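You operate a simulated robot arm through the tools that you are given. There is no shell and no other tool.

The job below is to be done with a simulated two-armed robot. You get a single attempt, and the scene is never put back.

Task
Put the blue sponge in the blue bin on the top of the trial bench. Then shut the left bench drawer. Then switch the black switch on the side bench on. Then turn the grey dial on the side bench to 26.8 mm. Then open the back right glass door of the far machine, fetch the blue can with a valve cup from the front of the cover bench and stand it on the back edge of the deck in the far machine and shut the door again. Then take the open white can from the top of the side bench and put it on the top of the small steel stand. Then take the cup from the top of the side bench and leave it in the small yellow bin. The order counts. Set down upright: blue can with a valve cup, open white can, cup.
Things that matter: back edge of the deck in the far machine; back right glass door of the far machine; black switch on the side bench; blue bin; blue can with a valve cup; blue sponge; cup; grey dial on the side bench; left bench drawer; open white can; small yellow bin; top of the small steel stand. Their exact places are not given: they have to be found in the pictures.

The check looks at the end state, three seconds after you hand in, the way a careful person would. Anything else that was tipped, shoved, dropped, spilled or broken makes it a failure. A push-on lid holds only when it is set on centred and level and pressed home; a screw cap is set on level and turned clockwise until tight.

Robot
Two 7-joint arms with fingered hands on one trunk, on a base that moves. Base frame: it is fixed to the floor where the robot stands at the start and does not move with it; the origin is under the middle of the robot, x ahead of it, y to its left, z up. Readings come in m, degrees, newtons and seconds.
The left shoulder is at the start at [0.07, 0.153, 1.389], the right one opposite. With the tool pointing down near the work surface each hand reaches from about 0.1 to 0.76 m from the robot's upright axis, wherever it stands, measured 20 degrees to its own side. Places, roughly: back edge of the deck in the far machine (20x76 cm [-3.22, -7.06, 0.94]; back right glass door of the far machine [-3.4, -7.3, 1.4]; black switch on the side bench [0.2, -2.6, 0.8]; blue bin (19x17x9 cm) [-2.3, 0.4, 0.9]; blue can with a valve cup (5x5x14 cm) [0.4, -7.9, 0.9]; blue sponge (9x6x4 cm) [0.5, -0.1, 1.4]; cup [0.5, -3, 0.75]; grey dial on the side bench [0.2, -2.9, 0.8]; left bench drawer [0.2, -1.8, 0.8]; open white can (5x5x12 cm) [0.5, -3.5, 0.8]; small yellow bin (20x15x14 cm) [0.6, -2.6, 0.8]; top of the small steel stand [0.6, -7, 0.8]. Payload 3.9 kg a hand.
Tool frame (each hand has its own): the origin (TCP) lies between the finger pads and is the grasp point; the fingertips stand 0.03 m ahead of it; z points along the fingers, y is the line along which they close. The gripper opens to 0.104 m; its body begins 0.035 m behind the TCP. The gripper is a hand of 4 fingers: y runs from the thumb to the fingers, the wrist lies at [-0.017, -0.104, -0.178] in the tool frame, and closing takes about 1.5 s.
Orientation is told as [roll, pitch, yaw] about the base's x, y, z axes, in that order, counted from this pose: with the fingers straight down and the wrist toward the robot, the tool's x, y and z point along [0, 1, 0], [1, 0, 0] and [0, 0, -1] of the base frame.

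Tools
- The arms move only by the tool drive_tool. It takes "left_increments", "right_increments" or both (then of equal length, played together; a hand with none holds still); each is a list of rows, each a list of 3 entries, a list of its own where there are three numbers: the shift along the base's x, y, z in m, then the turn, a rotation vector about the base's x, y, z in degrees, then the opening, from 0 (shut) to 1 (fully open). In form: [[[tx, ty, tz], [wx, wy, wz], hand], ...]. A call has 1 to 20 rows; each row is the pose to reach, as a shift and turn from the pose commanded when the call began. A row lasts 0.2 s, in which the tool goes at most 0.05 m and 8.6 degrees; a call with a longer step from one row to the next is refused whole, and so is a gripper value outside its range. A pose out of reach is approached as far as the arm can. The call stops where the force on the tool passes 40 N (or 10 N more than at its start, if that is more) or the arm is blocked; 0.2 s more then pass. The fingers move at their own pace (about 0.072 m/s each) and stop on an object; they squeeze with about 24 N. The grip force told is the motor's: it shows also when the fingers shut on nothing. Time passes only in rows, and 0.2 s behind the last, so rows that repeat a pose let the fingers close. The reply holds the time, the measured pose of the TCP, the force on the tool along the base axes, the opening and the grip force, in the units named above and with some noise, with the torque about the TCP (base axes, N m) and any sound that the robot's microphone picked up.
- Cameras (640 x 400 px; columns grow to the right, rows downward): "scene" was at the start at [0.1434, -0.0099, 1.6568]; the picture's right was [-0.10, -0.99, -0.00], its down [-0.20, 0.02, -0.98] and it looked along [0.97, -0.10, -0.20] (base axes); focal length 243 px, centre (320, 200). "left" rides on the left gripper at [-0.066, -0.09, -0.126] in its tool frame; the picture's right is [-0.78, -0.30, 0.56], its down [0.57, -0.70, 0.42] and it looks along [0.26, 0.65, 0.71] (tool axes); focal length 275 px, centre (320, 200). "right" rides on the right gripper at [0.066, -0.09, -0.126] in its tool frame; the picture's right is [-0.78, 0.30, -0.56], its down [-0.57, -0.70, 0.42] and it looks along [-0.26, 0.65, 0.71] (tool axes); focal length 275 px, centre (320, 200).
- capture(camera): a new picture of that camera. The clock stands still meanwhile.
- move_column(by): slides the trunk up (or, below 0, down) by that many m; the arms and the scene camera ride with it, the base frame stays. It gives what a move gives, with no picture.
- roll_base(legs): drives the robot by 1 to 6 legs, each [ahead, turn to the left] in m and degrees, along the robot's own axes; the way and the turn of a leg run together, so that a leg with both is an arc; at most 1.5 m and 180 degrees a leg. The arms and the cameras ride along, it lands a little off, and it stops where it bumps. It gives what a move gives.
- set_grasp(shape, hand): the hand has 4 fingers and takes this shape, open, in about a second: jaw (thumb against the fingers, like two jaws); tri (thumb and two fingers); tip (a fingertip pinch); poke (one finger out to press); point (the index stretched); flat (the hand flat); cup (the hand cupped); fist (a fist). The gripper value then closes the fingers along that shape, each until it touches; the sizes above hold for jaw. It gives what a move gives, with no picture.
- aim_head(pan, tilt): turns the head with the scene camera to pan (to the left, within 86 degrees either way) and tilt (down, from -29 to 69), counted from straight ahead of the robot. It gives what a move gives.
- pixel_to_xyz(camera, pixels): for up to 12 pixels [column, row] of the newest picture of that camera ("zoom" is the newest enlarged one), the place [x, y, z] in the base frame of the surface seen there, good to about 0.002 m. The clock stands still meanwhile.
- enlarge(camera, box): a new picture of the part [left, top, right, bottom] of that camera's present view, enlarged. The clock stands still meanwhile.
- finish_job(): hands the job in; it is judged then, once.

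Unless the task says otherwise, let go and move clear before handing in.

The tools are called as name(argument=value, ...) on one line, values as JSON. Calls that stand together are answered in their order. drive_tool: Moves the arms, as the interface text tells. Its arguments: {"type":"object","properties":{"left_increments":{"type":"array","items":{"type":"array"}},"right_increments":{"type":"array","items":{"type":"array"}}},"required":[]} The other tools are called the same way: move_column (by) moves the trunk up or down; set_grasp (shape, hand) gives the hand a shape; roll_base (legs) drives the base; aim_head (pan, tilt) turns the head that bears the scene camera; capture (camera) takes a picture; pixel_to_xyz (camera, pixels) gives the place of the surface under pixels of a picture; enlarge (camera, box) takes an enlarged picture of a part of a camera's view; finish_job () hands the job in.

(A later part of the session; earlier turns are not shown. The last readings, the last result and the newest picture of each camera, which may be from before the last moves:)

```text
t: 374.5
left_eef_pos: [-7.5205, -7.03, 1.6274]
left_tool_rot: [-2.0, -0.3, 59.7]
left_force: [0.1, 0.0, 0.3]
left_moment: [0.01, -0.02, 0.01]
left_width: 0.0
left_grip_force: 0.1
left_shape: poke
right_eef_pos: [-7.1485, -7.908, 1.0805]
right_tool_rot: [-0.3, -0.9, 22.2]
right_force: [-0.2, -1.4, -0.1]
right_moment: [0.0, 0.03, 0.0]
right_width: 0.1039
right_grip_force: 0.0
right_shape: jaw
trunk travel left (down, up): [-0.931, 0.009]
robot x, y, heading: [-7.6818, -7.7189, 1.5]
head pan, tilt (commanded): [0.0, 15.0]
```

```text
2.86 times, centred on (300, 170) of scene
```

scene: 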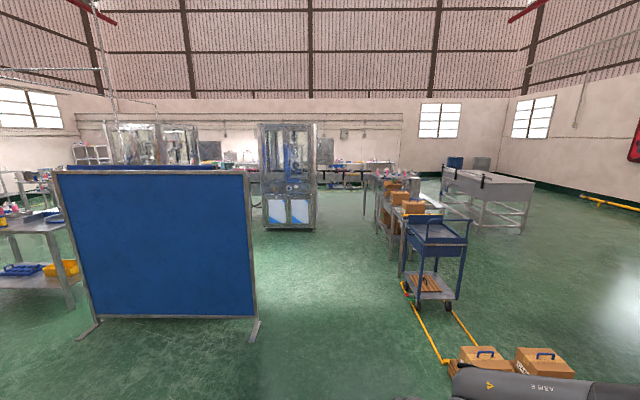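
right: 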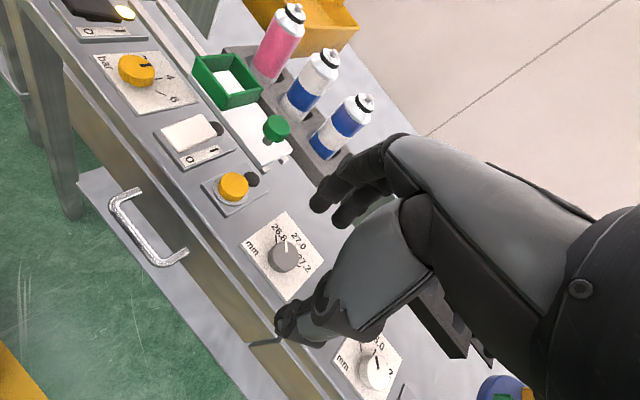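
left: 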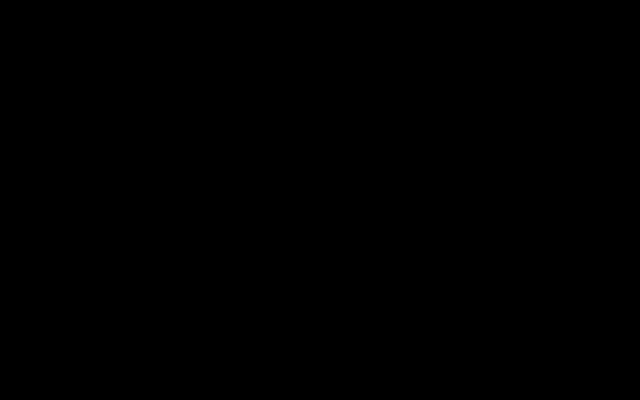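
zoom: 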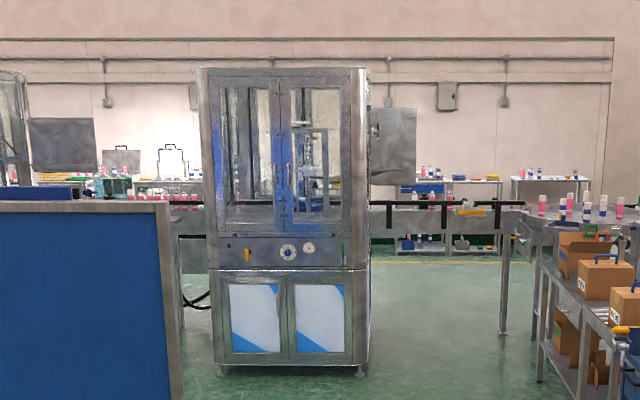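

The corridor is clear between y≈−7.07 and −8.6. The right back door spans about y −7.09…−7.46 with its handle near the middle. I'll drive east to x≈−4.7.

roll_base(legs=[[0, -4.5], [1.5, 0], [1.5, 0]])

aim_head(pan=20, tilt=10)

capture(camera="scene")

```text
t: 389.0
left_eef_pos: [-4.5835, -7.124, 1.6279]
left_tool_rot: [-2.2, -0.4, 57.5]
left_force: [-0.1, -0.5, 0.7]
left_moment: [0.0, 0.0, 0.0]
left_width: 0.0
left_grip_force: 0.1
left_shape: poke
right_eef_pos: [-4.2466, -8.017, 1.0812]
right_tool_rot: [-0.3, -0.9, 19.9]
right_force: [0.4, 0.0, -0.2]
right_moment: [0.01, -0.02, -0.01]
right_width: 0.1038
right_grip_force: 0.3
right_shape: jaw
trunk travel left (down, up): [-0.931, 0.009]
robot x, y, heading: [-4.7749, -7.8082, -0.8]
head pan, tilt (commanded): [0.0, 15.0]
```

```text
t: 389.8
left_eef_pos: [-4.583, -7.1233, 1.6268]
left_tool_rot: [-2.1, -0.4, 57.4]
left_force: [0.0, 0.7, -0.3]
left_moment: [0.04, -0.01, 0.0]
left_width: 0.0
left_grip_force: 0.2
left_shape: poke
right_eef_pos: [-4.2451, -8.0157, 1.0807]
right_tool_rot: [-0.4, -0.8, 19.9]
right_force: [0.0, -0.6, -0.4]
right_moment: [-0.01, 0.0, 0.02]
right_width: 0.1037
right_grip_force: 0.0
right_shape: jaw
trunk travel left (down, up): [-0.931, 0.009]
robot x, y, heading: [-4.775, -7.8045, -0.6]
head pan, tilt (commanded): [20.0, 10.0]
```

```text
taken
```

scene: 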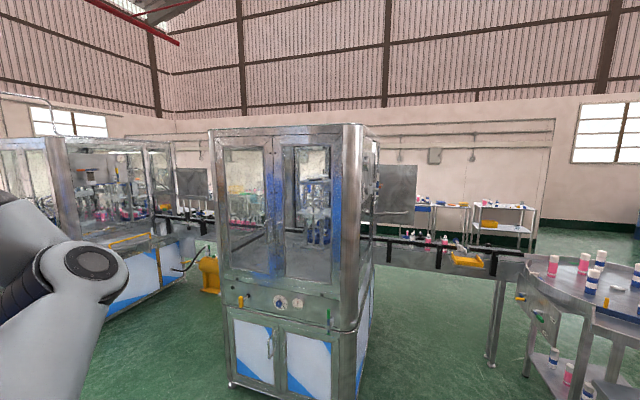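

enlarge(camera="scene", box=[205, 120, 365, 310])

pixel_to_xyz(camera="scene", pixels=[[268, 200], [277, 200], [285, 200], [276, 170], [276, 230], [335, 200], [340, 270], [225, 200], [280, 150], [280, 278], [310, 250], [345, 150]])

```text
2.11 times, centred on (285, 215) of scene
```

zoom: 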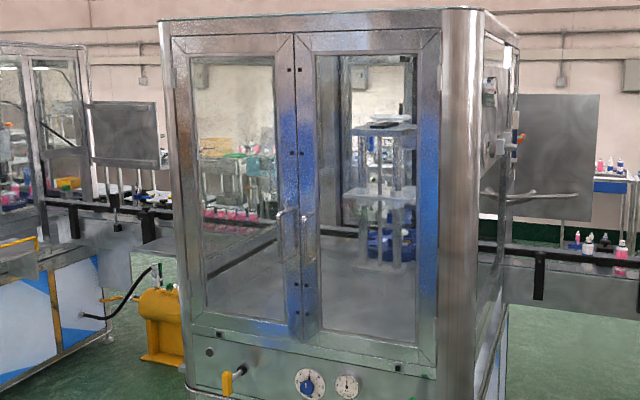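

```text
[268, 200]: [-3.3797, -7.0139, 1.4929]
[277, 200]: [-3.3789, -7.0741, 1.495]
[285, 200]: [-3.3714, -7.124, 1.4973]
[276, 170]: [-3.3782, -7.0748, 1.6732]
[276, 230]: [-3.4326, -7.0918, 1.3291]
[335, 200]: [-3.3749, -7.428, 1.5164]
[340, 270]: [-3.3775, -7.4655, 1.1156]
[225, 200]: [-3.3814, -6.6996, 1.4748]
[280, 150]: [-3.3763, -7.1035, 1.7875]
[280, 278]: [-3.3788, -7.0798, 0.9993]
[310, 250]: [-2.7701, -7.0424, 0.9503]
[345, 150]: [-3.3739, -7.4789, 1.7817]
```

The right door's handle is a small upright bar next to the seam, at z about 1.2–1.4. I'll move closer, to about (−4.2, −7.3), for a better view.

roll_base(legs=[[0, 44], [0.75, 0], [0, -43.5]])

aim_head(pan=8, tilt=25)

capture(camera="scene")

enlarge(camera="scene", box=[240, 120, 400, 280])

```text
t: 397.8
left_eef_pos: [-4.0371, -6.635, 1.6271]
left_tool_rot: [-2.2, -0.2, 57.7]
left_force: [0.7, 0.5, 0.8]
left_moment: [0.01, 0.02, -0.03]
left_width: 0.0
left_grip_force: 0.1
left_shape: poke
right_eef_pos: [-3.6963, -7.5241, 1.0817]
right_tool_rot: [-0.4, -1.0, 20.3]
right_force: [0.6, -0.2, 1.0]
right_moment: [-0.03, 0.03, 0.01]
right_width: 0.1037
right_grip_force: 0.1
right_shape: jaw
trunk travel left (down, up): [-0.931, 0.009]
robot x, y, heading: [-4.2265, -7.3171, -0.7]
head pan, tilt (commanded): [20.0, 10.0]
```

```text
t: 398.5
left_eef_pos: [-4.0372, -6.6355, 1.6255]
left_tool_rot: [-2.2, -0.2, 57.7]
left_force: [0.7, 0.4, -0.1]
left_moment: [0.0, 0.0, 0.02]
left_width: 0.0
left_grip_force: 0.0
left_shape: poke
right_eef_pos: [-3.695, -7.5267, 1.0811]
right_tool_rot: [-0.5, -1.0, 20.2]
right_force: [-0.7, 0.4, -0.3]
right_moment: [-0.04, -0.02, 0.0]
right_width: 0.1039
right_grip_force: 0.0
right_shape: jaw
trunk travel left (down, up): [-0.931, 0.009]
robot x, y, heading: [-4.2235, -7.3178, -0.8]
head pan, tilt (commanded): [8.0, 25.0]
```

```text
taken
```

scene: 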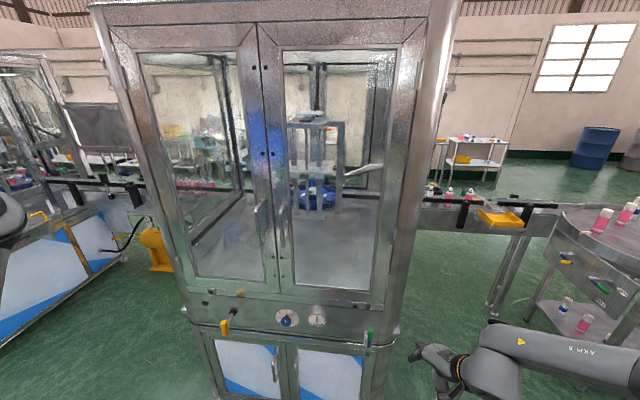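

```text
2.50 times, centred on (320, 200) of scene
```

zoom: 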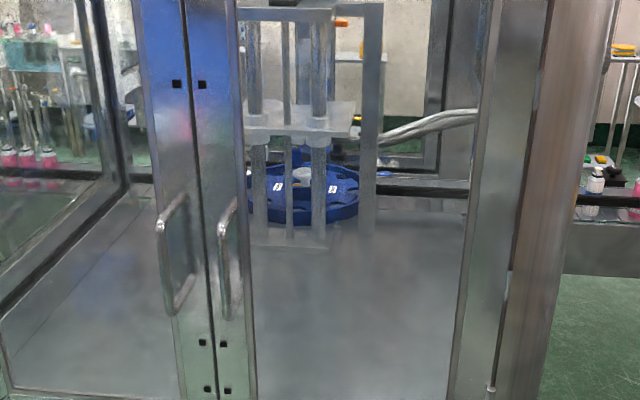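

Both D-handles are visible; the right door's is at zoom (223,205)–(228,318). I'll measure it.

pixel_to_xyz(camera="zoom", pixels=[[221, 240], [222, 260], [223, 280], [224, 300], [234, 203], [230, 317], [163, 240], [168, 290], [210, 260], [243, 260], [460, 260], [208, 120]])

enlarge(camera="scene", box=[290, 190, 350, 260])

```text
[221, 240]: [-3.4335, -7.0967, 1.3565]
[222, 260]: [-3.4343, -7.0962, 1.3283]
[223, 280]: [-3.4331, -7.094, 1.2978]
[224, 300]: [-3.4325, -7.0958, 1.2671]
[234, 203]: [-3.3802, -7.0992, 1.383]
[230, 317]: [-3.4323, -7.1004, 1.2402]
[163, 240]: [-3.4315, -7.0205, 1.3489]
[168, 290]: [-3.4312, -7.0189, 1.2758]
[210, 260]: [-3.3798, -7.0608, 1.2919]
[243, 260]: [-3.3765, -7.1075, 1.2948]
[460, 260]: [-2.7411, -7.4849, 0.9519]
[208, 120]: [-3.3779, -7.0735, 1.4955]
```

```text
5.71 times, centred on (320, 225) of scene
```

zoom: 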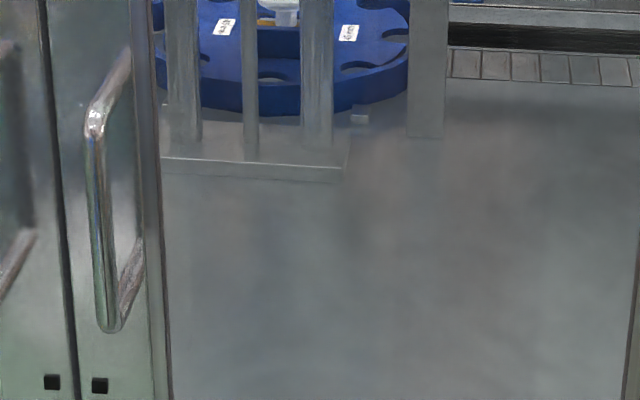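

The right handle bar is at x≈−3.433, y≈−7.096, z 1.24–1.39, standing about 5 cm off the door. I'll shift to y≈−6.95 so the door can swing past my right side.

roll_base(legs=[[0, 79.5], [0.37, 0], [0, -78.7]])

set_grasp(hand="right", shape="poke")

aim_head(pan=-12, tilt=30)

capture(camera="scene")

capture(camera="right")

```text
t: 407.8
left_eef_pos: [-4.013, -6.2605, 1.6272]
left_tool_rot: [-2.3, -0.2, 60.4]
left_force: [0.9, 0.9, -1.0]
left_moment: [0.02, 0.03, 0.02]
left_width: 0.0
left_grip_force: 0.0
left_shape: poke
right_eef_pos: [-3.6329, -7.1347, 1.0815]
right_tool_rot: [-0.4, -0.9, 22.8]
right_force: [0.0, 0.3, -0.1]
right_moment: [-0.02, -0.02, -0.02]
right_width: 0.104
right_grip_force: 0.0
right_shape: jaw
trunk travel left (down, up): [-0.931, 0.009]
robot x, y, heading: [-4.1725, -6.9502, 2.0]
head pan, tilt (commanded): [8.0, 25.0]
```

```text
t: 408.7
left_eef_pos: [-4.0142, -6.2609, 1.6278]
left_tool_rot: [-2.0, -0.3, 60.4]
left_force: [-0.5, -0.5, 0.3]
left_moment: [-0.02, 0.02, 0.05]
left_width: 0.0001
left_grip_force: 0.1
left_shape: poke
right_eef_pos: [-3.6315, -7.1346, 1.0812]
right_tool_rot: [-0.4, -0.9, 22.8]
right_force: [-0.2, -0.2, -0.9]
right_moment: [0.0, 0.01, 0.03]
right_width: 0.0
right_grip_force: 0.1
right_shape: poke
trunk travel left (down, up): [-0.931, 0.009]
robot x, y, heading: [-4.1688, -6.9507, 2.1]
head pan, tilt (commanded): [8.0, 25.0]
```

```text
t: 409.6
left_eef_pos: [-4.0163, -6.2606, 1.6269]
left_tool_rot: [-2.2, -0.3, 60.4]
left_force: [-0.1, 0.5, -0.1]
left_moment: [-0.04, -0.02, 0.01]
left_width: 0.0
left_grip_force: 0.1
left_shape: poke
right_eef_pos: [-3.6321, -7.1351, 1.0806]
right_tool_rot: [-0.5, -0.9, 23.0]
right_force: [1.0, -1.0, 0.0]
right_moment: [0.0, 0.0, -0.02]
right_width: 0.0
right_grip_force: 0.1
right_shape: poke
trunk travel left (down, up): [-0.931, 0.009]
robot x, y, heading: [-4.1681, -6.953, 2.2]
head pan, tilt (commanded): [-12.0, 30.0]
```

```text
taken
```

scene: 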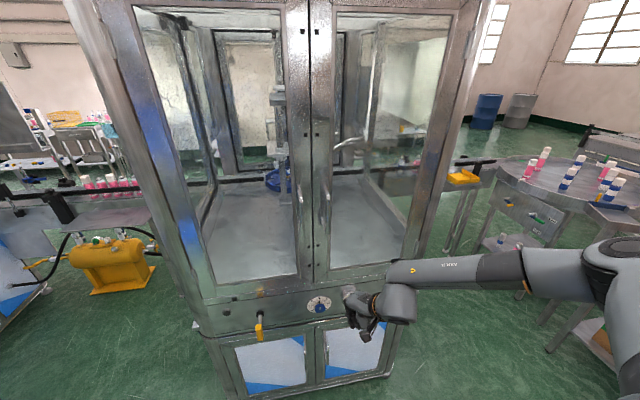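

```text
taken
```

right: 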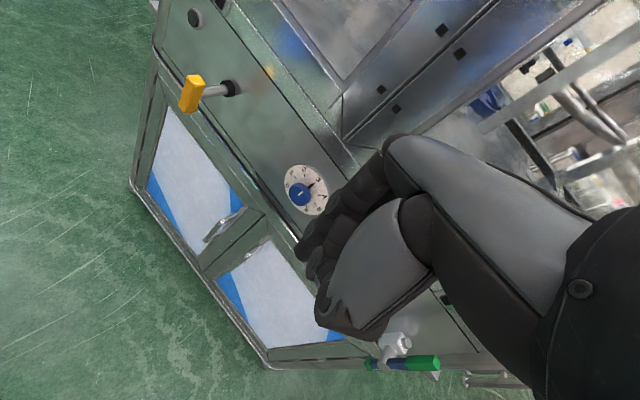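

Hooking with fingers down would jam against the door, so I'll pinch the bar with the hand pointing forward. First, turning the open hand to yaw 90 and raising it in free space.

set_grasp(hand="right", shape="jaw")

drive_tool(right_increments=[[[-0.01, 0, 0.0], [0, 0, 8.4], 0.6], [[-0.02, 0, 0.0], [0, 0, 16.8], 0.6], [[-0.03, 0, 0.0], [0, 0, 25.2], 0.6], [[-0.04, 0, 0.02], [0, 0, 33.6], 0.6], [[-0.05, 0, 0.04], [0, 0, 42], 0.6], [[-0.05, 0, 0.06], [0, 0, 50.4], 0.6], [[-0.05, 0, 0.08], [0, 0, 58.8], 0.6], [[-0.05, 0, 0.1], [0, 0, 67], 0.6], [[-0.05, 0, 0.12], [0, 0, 67], 0.6]])

capture(camera="scene")

```text
t: 410.5
left_eef_pos: [-4.015, -6.2594, 1.6276]
left_tool_rot: [-2.3, -0.4, 60.3]
left_force: [0.3, -0.6, 0.3]
left_moment: [-0.01, -0.02, -0.02]
left_width: 0.0003
left_grip_force: 0.1
left_shape: poke
right_eef_pos: [-3.634, -7.1348, 1.0814]
right_tool_rot: [-0.4, -0.8, 22.9]
right_force: [-0.4, 0.7, 0.3]
right_moment: [-0.02, -0.01, -0.02]
right_width: 0.104
right_grip_force: 0.0
right_shape: jaw
trunk travel left (down, up): [-0.931, 0.009]
robot x, y, heading: [-4.1693, -6.9547, 2.1]
head pan, tilt (commanded): [-12.0, 30.0]
```

```text
t: 412.5
left_eef_pos: [-4.0147, -6.2595, 1.6278]
left_tool_rot: [-2.2, -0.3, 60.5]
left_force: [-0.1, 0.8, -1.0]
left_moment: [0.0, -0.01, 0.0]
left_width: 0.0
left_grip_force: 0.0
left_shape: poke
right_eef_pos: [-3.6655, -7.1104, 1.1749]
right_tool_rot: [-0.4, -0.9, 89.9]
right_force: [0.3, -0.1, 0.1]
right_moment: [0.01, -0.02, -0.02]
right_width: 0.0623
right_grip_force: 0.0
right_shape: jaw
right hand out of reach, approached as far as the arm can: row 7, 8, 9
trunk travel left (down, up): [-0.931, 0.009]
robot x, y, heading: [-4.1688, -6.9534, 1.9]
head pan, tilt (commanded): [-12.0, 30.0]
```

```text
taken
```

scene: 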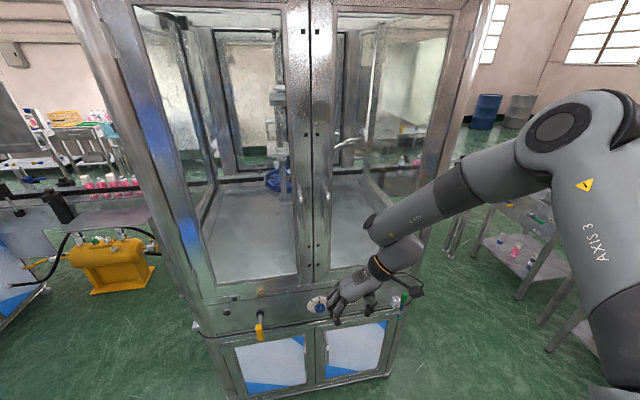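

Yaw 90 is reached. Now I'll pitch the hand forward 60° about the wrist, stopping short of the handle.

drive_tool(right_increments=[[[0.01, 0, 0.004], [0, -7.5, 0], 0.6], [[0.025, 0, 0.01], [0, -15, 0], 0.6], [[0.042, 0, 0.018], [0, -22.5, 0], 0.6], [[0.06, 0, 0.028], [0, -30, 0], 0.6], [[0.078, 0, 0.04], [0, -37.5, 0], 0.6], [[0.096, 0, 0.052], [0, -45, 0], 0.6], [[0.114, 0, 0.064], [0, -52.5, 0], 0.6], [[0.13, 0, 0.075], [0, -60, 0], 0.6], [[0.13, 0, 0.075], [0, -60, 0], 0.6]])

capture(camera="scene")

capture(camera="right")

```text
t: 414.5
left_eef_pos: [-4.0155, -6.2604, 1.6256]
left_tool_rot: [-2.1, -0.3, 60.4]
left_force: [0.1, 0.3, 0.3]
left_moment: [0.01, 0.02, 0.01]
left_width: 0.0001
left_grip_force: 0.0
left_shape: poke
right_eef_pos: [-3.5379, -7.1108, 1.2497]
right_tool_rot: [-60.5, -0.4, 90.7]
right_force: [-0.7, -0.4, -0.3]
right_moment: [0.0, 0.02, 0.0]
right_width: 0.0623
right_grip_force: 0.0
right_shape: jaw
trunk travel left (down, up): [-0.931, 0.009]
robot x, y, heading: [-4.1739, -6.9529, 2.1]
head pan, tilt (commanded): [-12.0, 30.0]
```

```text
taken
```

scene: 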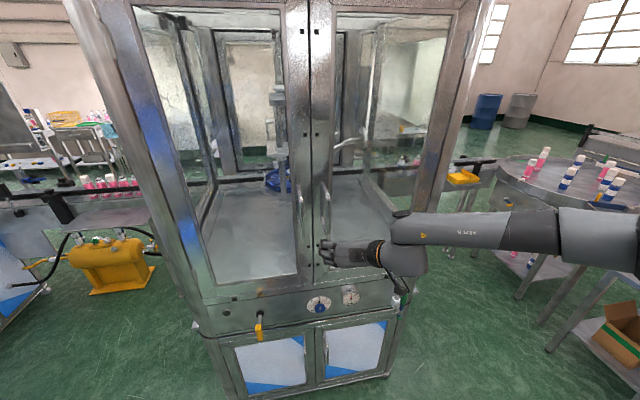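

```text
taken
```

right: 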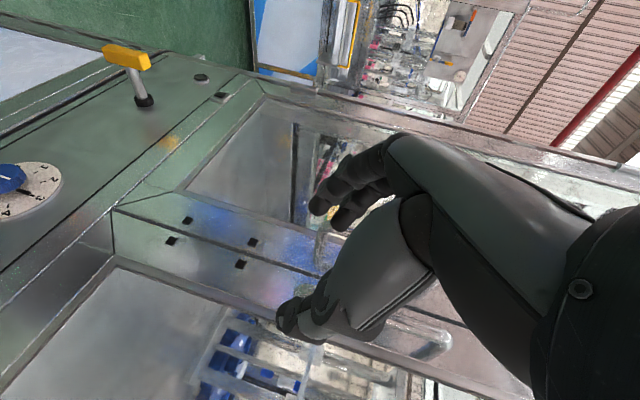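

The hand now points forward with the fingers left and the thumb right of the bar line. I'll raise it to z≈1.31, centre on the bar and advance most of the way.

drive_tool(right_increments=[[[0, 0.007, 0.03], [0, 0, 0], 0.6], [[0, 0.0148, 0.06], [0, 0, 0], 0.6], [[0.025, 0.0148, 0.06], [0, 0, 0], 0.6], [[0.05, 0.0148, 0.06], [0, 0, 0], 0.6], [[0.06, 0.0148, 0.06], [0, 0, 0], 0.6], [[0.06, 0.0148, 0.06], [0, 0, 0], 0.6]])

capture(camera="right")

enlarge(camera="scene", box=[260, 170, 440, 300])

```text
t: 415.9
left_eef_pos: [-4.0166, -6.2602, 1.6273]
left_tool_rot: [-2.2, -0.3, 60.4]
left_force: [-0.3, -0.1, 0.4]
left_moment: [-0.01, -0.03, -0.03]
left_width: 0.0002
left_grip_force: 0.1
left_shape: poke
right_eef_pos: [-3.4776, -7.0932, 1.3078]
right_tool_rot: [-60.4, -0.5, 90.8]
right_force: [-0.7, -0.4, 0.5]
right_moment: [0.0, 0.01, -0.01]
right_width: 0.0625
right_grip_force: 0.1
right_shape: jaw
trunk travel left (down, up): [-0.931, 0.009]
robot x, y, heading: [-4.1712, -6.9509, 2.3]
head pan, tilt (commanded): [-12.0, 30.0]
```

```text
taken
```

right: 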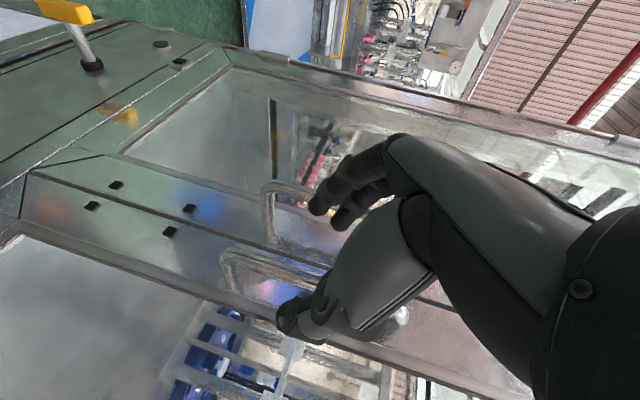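

```text
3.08 times, centred on (350, 235) of scene
```

zoom: 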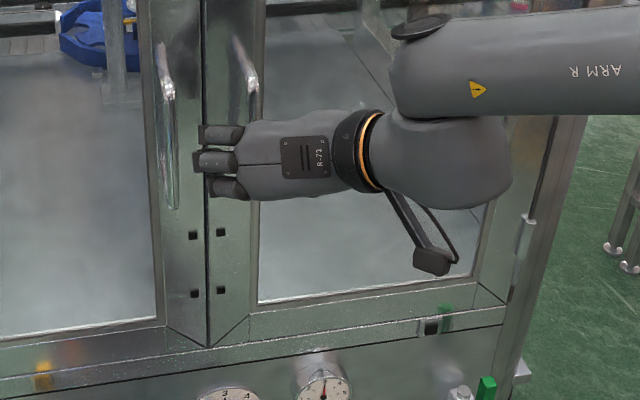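

In the hand view the right door's handle (230,265) lies between the fingers (330,195) and thumb (290,320). I'll advance the last 5 cm and close.

drive_tool(right_increments=[[[0.02, -0.002, 0], [0, 0, 0], 0.6], [[0.04, -0.003, 0], [0, 0, 0], 0.6], [[0.05, -0.003, 0], [0, 0, 0], 0.6], [[0.05, -0.003, 0], [0, 0, 0], 0.6], [[0.05, -0.003, 0], [0, 0, 0], 0], [[0.05, -0.003, 0], [0, 0, 0], 0], [[0.05, -0.003, 0], [0, 0, 0], 0], [[0.05, -0.003, 0], [0, 0, 0], 0], [[0.05, -0.003, 0], [0, 0, 0], 0], [[0.05, -0.003, 0], [0, 0, 0], 0]])

capture(camera="right")

```text
t: 418.1
left_eef_pos: [-4.0143, -6.2608, 1.6276]
left_tool_rot: [-2.1, -0.3, 60.4]
left_force: [-0.5, 0.9, 0.5]
left_moment: [0.02, 0.02, 0.02]
left_width: 0.0001
left_grip_force: 0.0
left_shape: poke
right_eef_pos: [-3.4267, -7.0991, 1.3082]
right_tool_rot: [-60.3, -0.6, 90.6]
right_force: [1.1, -1.0, -0.2]
right_moment: [0.08, -0.01, 0.04]
right_width: 0.0
right_grip_force: 24.2
right_shape: jaw
trunk travel left (down, up): [-0.931, 0.009]
robot x, y, heading: [-4.1692, -6.9511, 2.3]
head pan, tilt (commanded): [-12.0, 30.0]
```

```text
taken
```

right: 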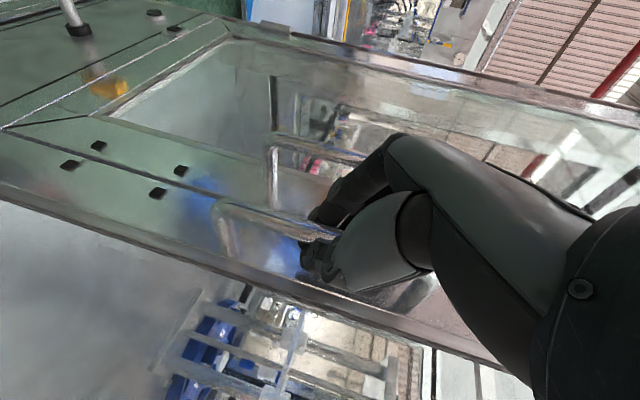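

The grip reads width 0.0, so I need to see whether the bar is really inside the fingers.

enlarge(camera="right", box=[200, 150, 400, 310])

enlarge(camera="scene", box=[290, 180, 400, 270])

```text
2.50 times, centred on (300, 230) of right
```

zoom: 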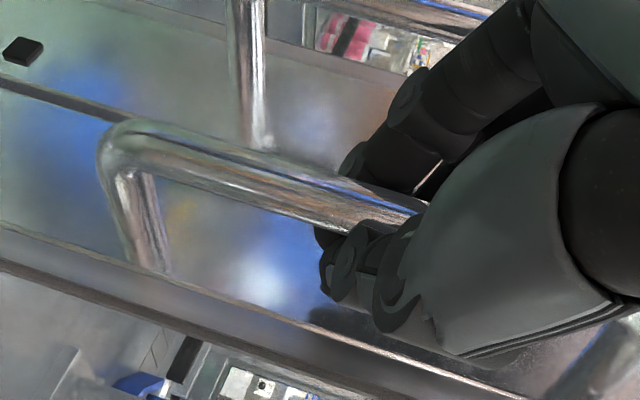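

```text
4.44 times, centred on (345, 225) of scene
```

zoom: 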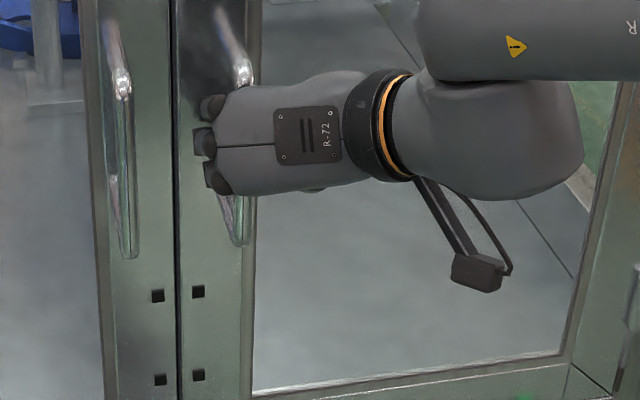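

The fingers and thumb do enclose the bar. I'll pull the door open along its arc about the hinge, turning the hand with it.

drive_tool(right_increments=[[[-0.016, -0.002, 0], [0, 0, 2.5], 0], [[-0.0317, -0.0057, 0], [0, 0, 5], 0], [[-0.0475, -0.0095, 0], [0, 0, 7.5], 0], [[-0.0628, -0.0141, 0], [0, 0, 10], 0], [[-0.078, -0.0195, 0], [0, 0, 12.5], 0], [[-0.093, -0.0252, 0], [0, 0, 15], 0], [[-0.1078, -0.0318, 0], [0, 0, 17.5], 0], [[-0.1222, -0.0389, 0], [0, 0, 20], 0]])

capture(camera="scene")

capture(camera="right")

```text
t: 419.9
left_eef_pos: [-4.0144, -6.2628, 1.628]
left_tool_rot: [-2.2, -0.3, 60.5]
left_force: [0.0, -0.3, -0.3]
left_moment: [0.01, 0.0, 0.0]
left_width: 0.0
left_grip_force: 0.0
left_shape: poke
right_eef_pos: [-3.5477, -7.138, 1.3084]
right_tool_rot: [-60.4, -0.6, 110.7]
right_force: [2.6, -3.1, -6.5]
right_moment: [0.02, -0.03, 0.03]
right_width: 0.0001
right_grip_force: 23.9
right_shape: jaw
trunk travel left (down, up): [-0.931, 0.009]
robot x, y, heading: [-4.1714, -6.949, 2.0]
head pan, tilt (commanded): [-12.0, 30.0]
```

```text
taken
```

scene: 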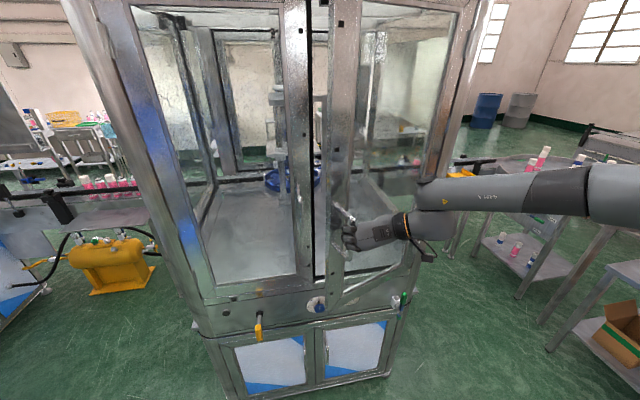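

```text
taken
```

right: 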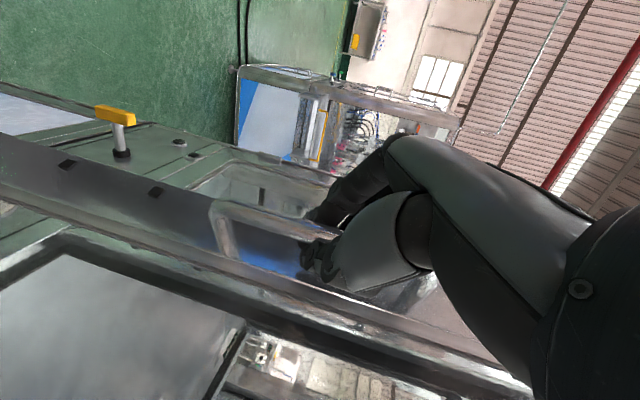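

The door swings open nicely (20°). I'll continue to about 50°, letting the bar turn partly within the grip.

drive_tool(right_increments=[[[-0.014, -0.008, 0], [0, 0, 2], 0], [[-0.0279, -0.0161, 0], [0, 0, 4], 0], [[-0.041, -0.025, 0], [0, 0, 6], 0], [[-0.0542, -0.0346, 0], [0, 0, 8], 0], [[-0.0665, -0.0448, 0], [0, 0, 10], 0], [[-0.0788, -0.0554, 0], [0, 0, 12], 0], [[-0.0902, -0.0667, 0], [0, 0, 14], 0], [[-0.1016, -0.0782, 0], [0, 0, 16], 0], [[-0.112, -0.0905, 0], [0, 0, 18], 0], [[-0.1222, -0.1029, 0], [0, 0, 20], 0], [[-0.1316, -0.116, 0], [0, 0, 22], 0], [[-0.1407, -0.1293, 0], [0, 0, 24], 0]])

capture(camera="scene")

```text
t: 421.1
left_eef_pos: [-4.0124, -6.2627, 1.6285]
left_tool_rot: [-2.1, -0.3, 60.4]
left_force: [-0.6, 1.2, 0.4]
left_moment: [-0.02, 0.01, -0.02]
left_width: 0.0
left_grip_force: 0.0
left_shape: poke
right_eef_pos: [-3.605, -7.1746, 1.3404]
right_tool_rot: [-58.7, -0.9, 120.1]
right_force: [2.9, -4.0, -17.0]
right_moment: [-0.26, 0.1, 0.17]
right_width: 0.0001
right_grip_force: 24.1
right_shape: jaw
right hand out of reach, approached as far as the arm can: row 2, 3, 4, 5, 6
trunk travel left (down, up): [-0.931, 0.009]
robot x, y, heading: [-4.1729, -6.9507, 2.0]
head pan, tilt (commanded): [-12.0, 30.0]
stopped in row 6 (right hand): the force on the tool passed its limit at 42 N (the readings are from after the stop); the commanded pose is now the measured one
```

```text
taken
```

scene: 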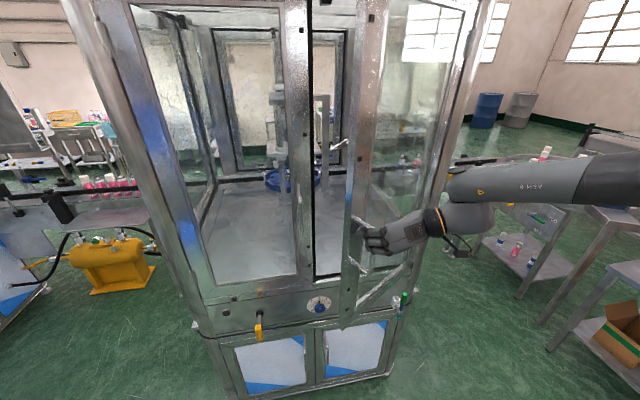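

The door stands about 30° open and the arm is at its limit there. I'll let go, draw the hand back along its own axis, and reposition the base to pull the door further.

drive_tool(right_increments=[[[0, 0, 0], [0, 0, 0], 0.7], [[0, 0, 0], [0, 0, 0], 0.7], [[0, 0, 0], [0, 0, 0], 0.7], [[0, 0, 0], [0, 0, 0], 0.7], [[-0.017, -0.01, 0.0], [0, 0, 0], 0.7], [[-0.035, -0.02, 0.0], [0, 0, 0], 0.7], [[-0.052, -0.03, 0.0], [0, 0, 0], 0.7], [[-0.07, -0.04, 0.0], [0, 0, -3], 0.7]])

capture(camera="scene")

capture(camera="right")

```text
t: 422.9
left_eef_pos: [-4.0169, -6.2608, 1.6285]
left_tool_rot: [-2.1, -0.3, 60.5]
left_force: [-0.3, -0.3, -0.4]
left_moment: [0.0, 0.02, -0.03]
left_width: 0.0001
left_grip_force: 0.1
left_shape: poke
right_eef_pos: [-3.6135, -7.182, 1.3381]
right_tool_rot: [-58.7, -1.0, 117.0]
right_force: [-0.6, 0.0, 0.1]
right_moment: [0.0, 0.01, -0.01]
right_width: 0.0729
right_grip_force: 0.1
right_shape: jaw
right hand out of reach, approached as far as the arm can: row 5, 6, 7, 8
trunk travel left (down, up): [-0.931, 0.009]
robot x, y, heading: [-4.172, -6.9512, 2.1]
head pan, tilt (commanded): [-12.0, 30.0]
```

```text
taken
```

scene: 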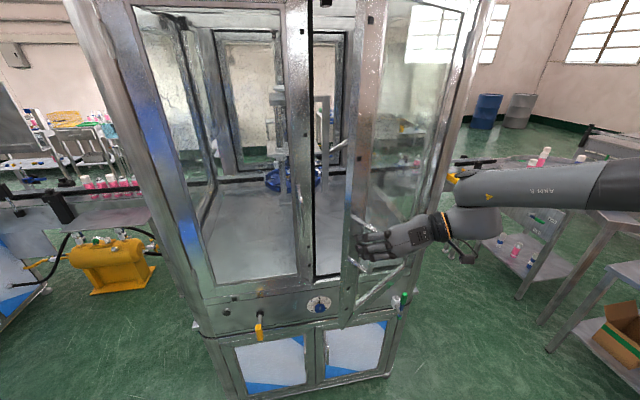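

```text
taken
```

right: 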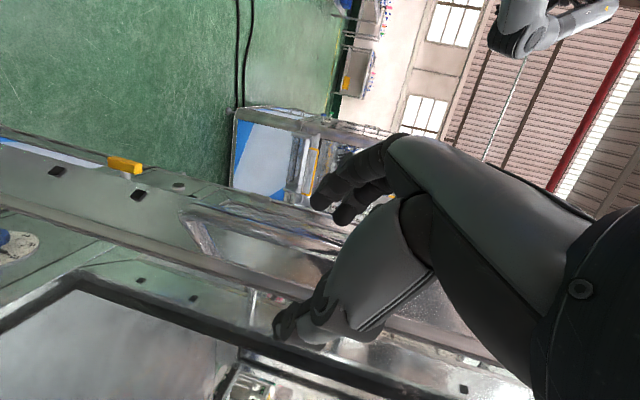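

The arm can't fold further back, so I'll turn the hand to face straight and retreat with the base instead.

drive_tool(right_increments=[[[0, 0.003, 0], [0, 0, -5], 0.8], [[0, 0.005, 0], [0, 0, -10], 0.8], [[0, 0.007, 0], [0, 0, -15], 0.8], [[0, 0.008, 0], [0, 0, -19], 0.8]])

roll_base(legs=[[-0.16, 0]])

capture(camera="scene")

```text
t: 423.9
left_eef_pos: [-4.0171, -6.2593, 1.6266]
left_tool_rot: [-2.2, -0.3, 60.5]
left_force: [0.3, 0.7, 0.1]
left_moment: [-0.01, 0.0, -0.02]
left_width: 0.0001
left_grip_force: 0.0
left_shape: poke
right_eef_pos: [-3.6093, -7.1693, 1.3299]
right_tool_rot: [-59.2, -0.9, 98.2]
right_force: [-1.3, 1.7, 1.1]
right_moment: [0.04, -0.07, 0.16]
right_width: 0.083
right_grip_force: 0.0
right_shape: jaw
right hand out of reach, approached as far as the arm can: row 1, 2, 3, 4
trunk travel left (down, up): [-0.931, 0.009]
robot x, y, heading: [-4.172, -6.9513, 2.1]
head pan, tilt (commanded): [-12.0, 30.0]
```

```text
t: 425.3
left_eef_pos: [-4.1646, -6.2666, 1.6265]
left_tool_rot: [-2.1, -0.2, 60.4]
left_force: [0.3, -0.7, 0.1]
left_moment: [0.0, 0.02, 0.01]
left_width: 0.0
left_grip_force: 0.1
left_shape: poke
right_eef_pos: [-3.76, -7.1761, 1.3271]
right_tool_rot: [-59.1, -0.9, 98.2]
right_force: [0.6, 0.0, -0.1]
right_moment: [-0.02, 0.03, 0.02]
right_width: 0.0828
right_grip_force: 0.0
right_shape: jaw
trunk travel left (down, up): [-0.931, 0.009]
robot x, y, heading: [-4.3277, -6.9555, 2.2]
head pan, tilt (commanded): [-12.0, 30.0]
```

```text
taken
```

scene: 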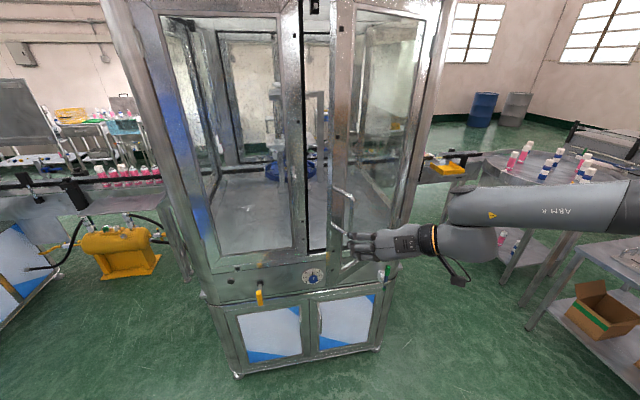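

The hand is clear. I'll measure the handle and the door edge to know the current opening.

enlarge(camera="scene", box=[280, 120, 440, 290])

pixel_to_xyz(camera="scene", pixels=[[335, 210], [340, 150], [352, 205], [354, 220], [346, 190], [330, 100], [415, 230], [410, 100], [318, 200], [300, 200]])

```text
2.35 times, centred on (360, 205) of scene
```

zoom: 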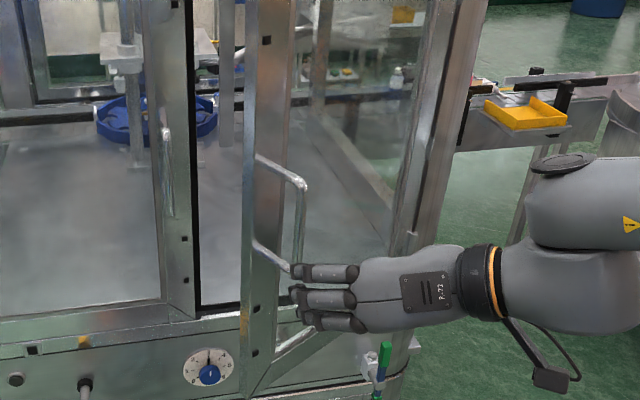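

```text
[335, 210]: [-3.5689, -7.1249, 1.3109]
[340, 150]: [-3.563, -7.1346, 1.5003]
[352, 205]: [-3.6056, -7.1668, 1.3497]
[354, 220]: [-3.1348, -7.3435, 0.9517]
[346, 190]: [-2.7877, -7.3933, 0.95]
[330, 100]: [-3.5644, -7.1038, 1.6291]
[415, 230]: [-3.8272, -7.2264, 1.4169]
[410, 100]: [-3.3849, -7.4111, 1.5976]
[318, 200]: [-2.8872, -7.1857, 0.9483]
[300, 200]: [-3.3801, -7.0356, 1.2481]
```

The door is about 29° open, with the bar at (−3.603, −7.168). From this base place the whole arc to 90° is within reach, so I'll re-grip the bar with the hand turned to yaw 110.

drive_tool(right_increments=[[[0.0, -0.01, -0.005], [0, 0, 4], 0.6], [[0.01, -0.02, -0.01], [0, 0, 8], 0.55], [[0.03, -0.028, -0.017], [0, 0, 12], 0.55], [[0.05, -0.028, -0.017], [0, 0, 12], 0.55], [[0.05, -0.028, -0.017], [0, 0, 12], 0.55]])

capture(camera="right")

enlarge(camera="scene", box=[280, 120, 440, 290])

```text
t: 426.5
left_eef_pos: [-4.1701, -6.2661, 1.6255]
left_tool_rot: [-2.2, -0.2, 60.3]
left_force: [0.3, 0.2, -0.5]
left_moment: [0.02, -0.01, 0.0]
left_width: 0.0
left_grip_force: 0.1
left_shape: poke
right_eef_pos: [-3.7134, -7.2048, 1.3085]
right_tool_rot: [-59.2, -0.9, 110.2]
right_force: [0.1, 0.2, 0.1]
right_moment: [0.0, 0.0, 0.05]
right_width: 0.0576
right_grip_force: 0.1
right_shape: jaw
trunk travel left (down, up): [-0.931, 0.009]
robot x, y, heading: [-4.3267, -6.9565, 2.2]
head pan, tilt (commanded): [-12.0, 30.0]
```

```text
taken
```

right: 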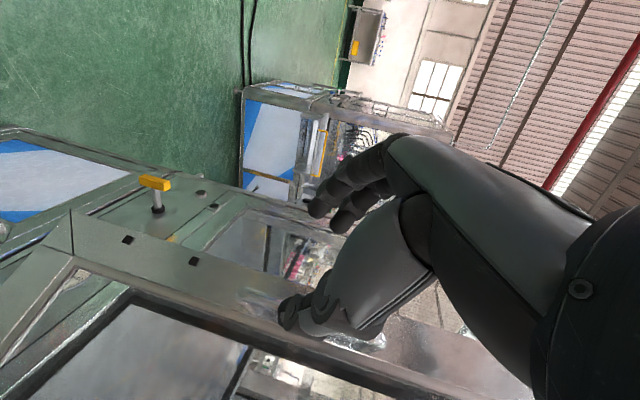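

```text
2.35 times, centred on (360, 205) of scene
```

zoom: 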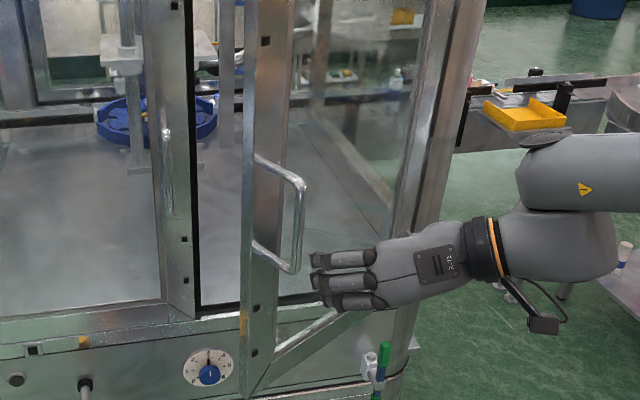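

The handle bar is fully visible now at zoom (300,190)–(294,265). I'll measure it exactly.

pixel_to_xyz(camera="zoom", pixels=[[301, 195], [299, 210], [298, 225], [297, 240], [295, 258], [270, 165], [262, 245], [250, 200], [318, 258], [325, 300]])

```text
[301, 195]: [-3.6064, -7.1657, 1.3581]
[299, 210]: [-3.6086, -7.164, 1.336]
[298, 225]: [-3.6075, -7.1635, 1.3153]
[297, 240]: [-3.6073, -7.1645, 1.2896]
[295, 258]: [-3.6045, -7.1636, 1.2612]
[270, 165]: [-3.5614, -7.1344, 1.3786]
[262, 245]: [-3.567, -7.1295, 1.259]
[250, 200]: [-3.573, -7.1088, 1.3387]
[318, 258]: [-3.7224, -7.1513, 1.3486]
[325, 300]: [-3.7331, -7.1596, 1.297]
```

The bar lies exactly on the hand's axis, 0.119 m ahead. I'll advance and close on it.

drive_tool(right_increments=[[[0.035, 0.0127, 0], [0, 0, 0], 0.55], [[0.07, 0.0254, 0], [0, 0, 0], 0.55], [[0.095, 0.0345, 0], [0, 0, 0], 0.55], [[0.112, 0.04, 0], [0, 0, 0], 0.55], [[0.112, 0.04, 0], [0, 0, 0], 0.55], [[0.112, 0.04, 0], [0, 0, 0], 0], [[0.112, 0.04, 0], [0, 0, 0], 0], [[0.112, 0.04, 0], [0, 0, 0], 0], [[0.112, 0.04, 0], [0, 0, 0], 0], [[0.112, 0.04, 0], [0, 0, 0], 0]])

enlarge(camera="scene", box=[280, 120, 440, 290])

enlarge(camera="right", box=[200, 150, 400, 310])

```text
t: 428.7
left_eef_pos: [-4.1682, -6.2675, 1.6266]
left_tool_rot: [-2.0, -0.3, 60.4]
left_force: [-0.1, -0.2, 0.5]
left_moment: [-0.01, 0.02, -0.04]
left_width: 0.0
left_grip_force: 0.0
left_shape: poke
right_eef_pos: [-3.6008, -7.1648, 1.3113]
right_tool_rot: [-59.3, -0.8, 110.1]
right_force: [2.0, -2.3, -1.1]
right_moment: [0.08, 0.01, 0.03]
right_width: 0.0
right_grip_force: 23.3
right_shape: jaw
trunk travel left (down, up): [-0.931, 0.009]
robot x, y, heading: [-4.3276, -6.9556, 2.2]
head pan, tilt (commanded): [-12.0, 30.0]
```

```text
2.35 times, centred on (360, 205) of scene
```

zoom: 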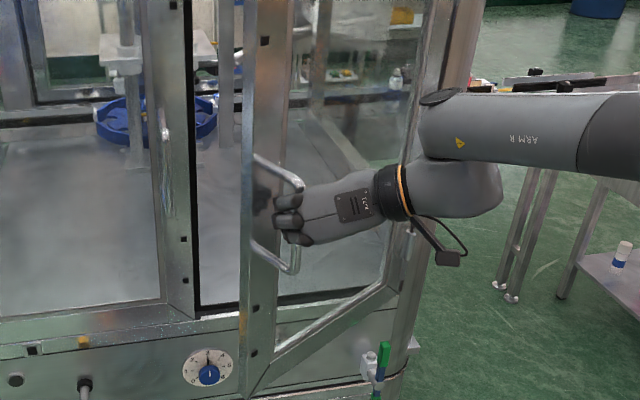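

```text
2.50 times, centred on (300, 230) of right
```

zoom: 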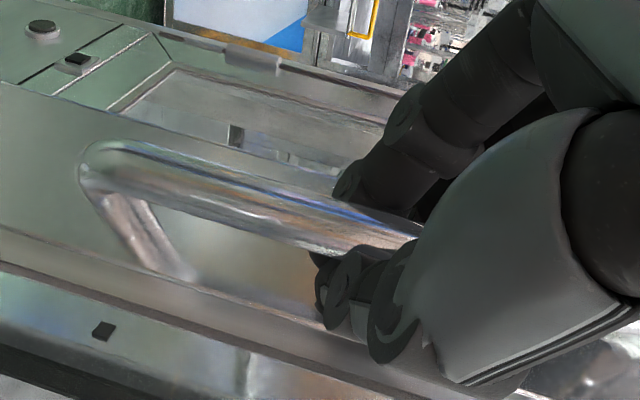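

The bar is held again. I'll pull along the fitted arc (hinge near (−3.385, −7.473)), easing the hand's yaw back a little as it goes.

drive_tool(right_increments=[[[-0.013, -0.01, 0], [0, 0, 0], 0], [[-0.0261, -0.0199, 0], [0, 0, 0], 0], [[-0.038, -0.031, 0], [0, 0, 0], 0], [[-0.0503, -0.0421, 0], [0, 0, -1], 0], [[-0.0614, -0.0542, 0], [0, 0, -2], 0], [[-0.0725, -0.0663, 0], [0, 0, -3], 0], [[-0.0825, -0.0793, 0], [0, 0, -4], 0], [[-0.0924, -0.0924, 0], [0, 0, -6], 0], [[-0.1013, -0.106, 0], [0, 0, -8], 0], [[-0.1101, -0.12, 0], [0, 0, -10], 0], [[-0.1177, -0.1346, 0], [0, 0, -12], 0], [[-0.1252, -0.1492, 0], [0, 0, -14], 0], [[-0.1315, -0.1643, 0], [0, 0, -16], 0], [[-0.1378, -0.1795, 0], [0, 0, -18], 0]])

capture(camera="scene")

```text
t: 431.7
left_eef_pos: [-4.1671, -6.2664, 1.6259]
left_tool_rot: [-2.1, -0.2, 60.5]
left_force: [0.0, 0.5, -0.2]
left_moment: [0.0, 0.03, 0.04]
left_width: 0.0
left_grip_force: 0.0
left_shape: poke
right_eef_pos: [-3.73, -7.345, 1.3065]
right_tool_rot: [-59.4, -0.9, 92.2]
right_force: [18.1, -5.7, 15.9]
right_moment: [-0.04, -0.09, 0.19]
right_width: 0.0009
right_grip_force: 23.4
right_shape: jaw
right hand out of reach, approached as far as the arm can: row 14
trunk travel left (down, up): [-0.931, 0.009]
robot x, y, heading: [-4.3267, -6.9558, 2.1]
head pan, tilt (commanded): [-12.0, 30.0]
```

```text
taken
```

scene: 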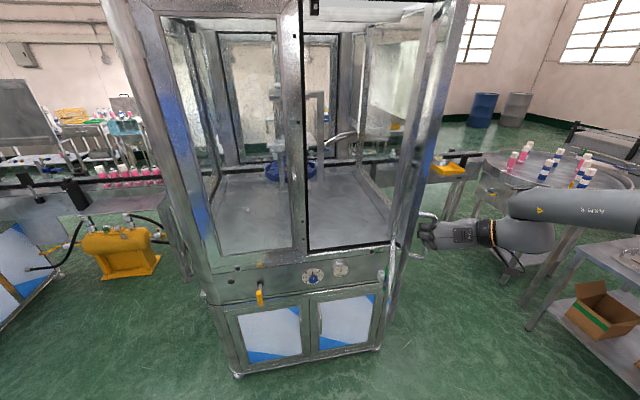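

The door is about 63° open and the arm is at its limit. I'll release, back off, and shift the base to the right so that I can push the door on from its inner side.

drive_tool(right_increments=[[[0, 0, 0], [0, 0, 0], 0.5], [[0, 0, 0], [0, 0, 0], 0.7], [[0, 0, 0], [0, 0, 0], 0.7], [[0, 0, 0], [0, 0, 0], 0.7], [[0, 0, 0], [0, 0, 0], 0.7]])

capture(camera="right")

enlarge(camera="scene", box=[350, 150, 510, 290])

```text
t: 432.9
left_eef_pos: [-4.1702, -6.2667, 1.629]
left_tool_rot: [-2.2, -0.3, 60.4]
left_force: [-0.7, -0.9, 0.2]
left_moment: [-0.02, 0.04, 0.01]
left_width: 0.0002
left_grip_force: 0.1
left_shape: poke
right_eef_pos: [-3.7333, -7.3441, 1.3064]
right_tool_rot: [-59.3, -0.9, 92.2]
right_force: [0.4, 0.6, 0.8]
right_moment: [0.0, 0.0, 0.0]
right_width: 0.0723
right_grip_force: 0.2
right_shape: jaw
trunk travel left (down, up): [-0.931, 0.009]
robot x, y, heading: [-4.3235, -6.9585, 2.0]
head pan, tilt (commanded): [-12.0, 30.0]
```

```text
taken
```

right: 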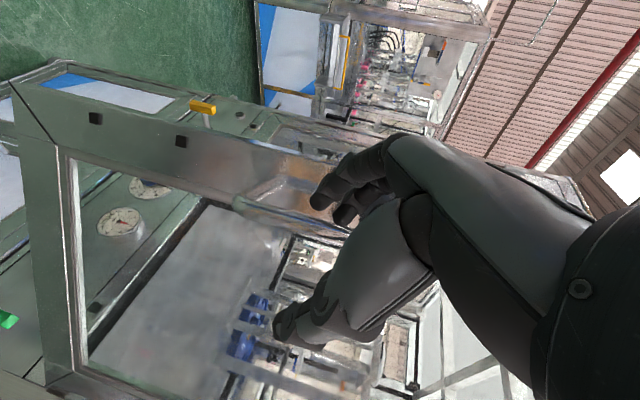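

```text
2.86 times, centred on (430, 220) of scene
```

zoom: 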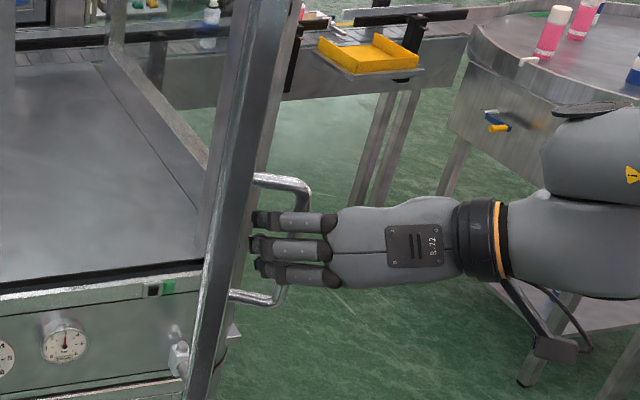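

The fingers are open around the bar, with the hand axis along −x. I'll back the base straight out and shift it right.

roll_base(legs=[[-0.14, 0]])

capture(camera="scene")

```text
t: 434.2
left_eef_pos: [-4.3005, -6.2726, 1.6258]
left_tool_rot: [-1.9, -0.1, 60.3]
left_force: [1.1, -1.1, 0.1]
left_moment: [0.01, 0.02, -0.02]
left_width: 0.0002
left_grip_force: 0.1
left_shape: poke
right_eef_pos: [-3.866, -7.3497, 1.303]
right_tool_rot: [-59.0, -1.0, 92.2]
right_force: [-0.5, -0.8, -0.6]
right_moment: [0.03, 0.02, 0.01]
right_width: 0.0724
right_grip_force: 0.1
right_shape: jaw
trunk travel left (down, up): [-0.931, 0.009]
robot x, y, heading: [-4.4648, -6.9622, 2.4]
head pan, tilt (commanded): [-12.0, 30.0]
```

```text
taken
```

scene: 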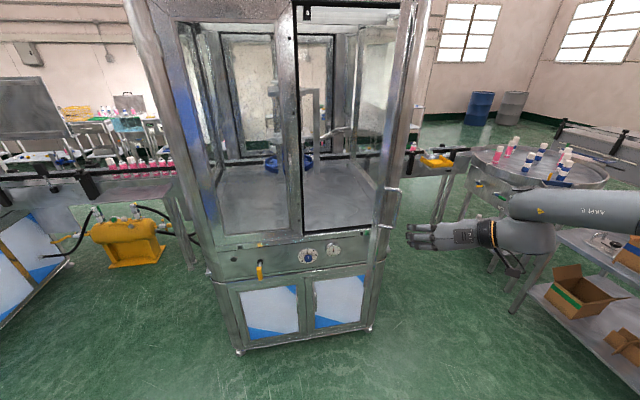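

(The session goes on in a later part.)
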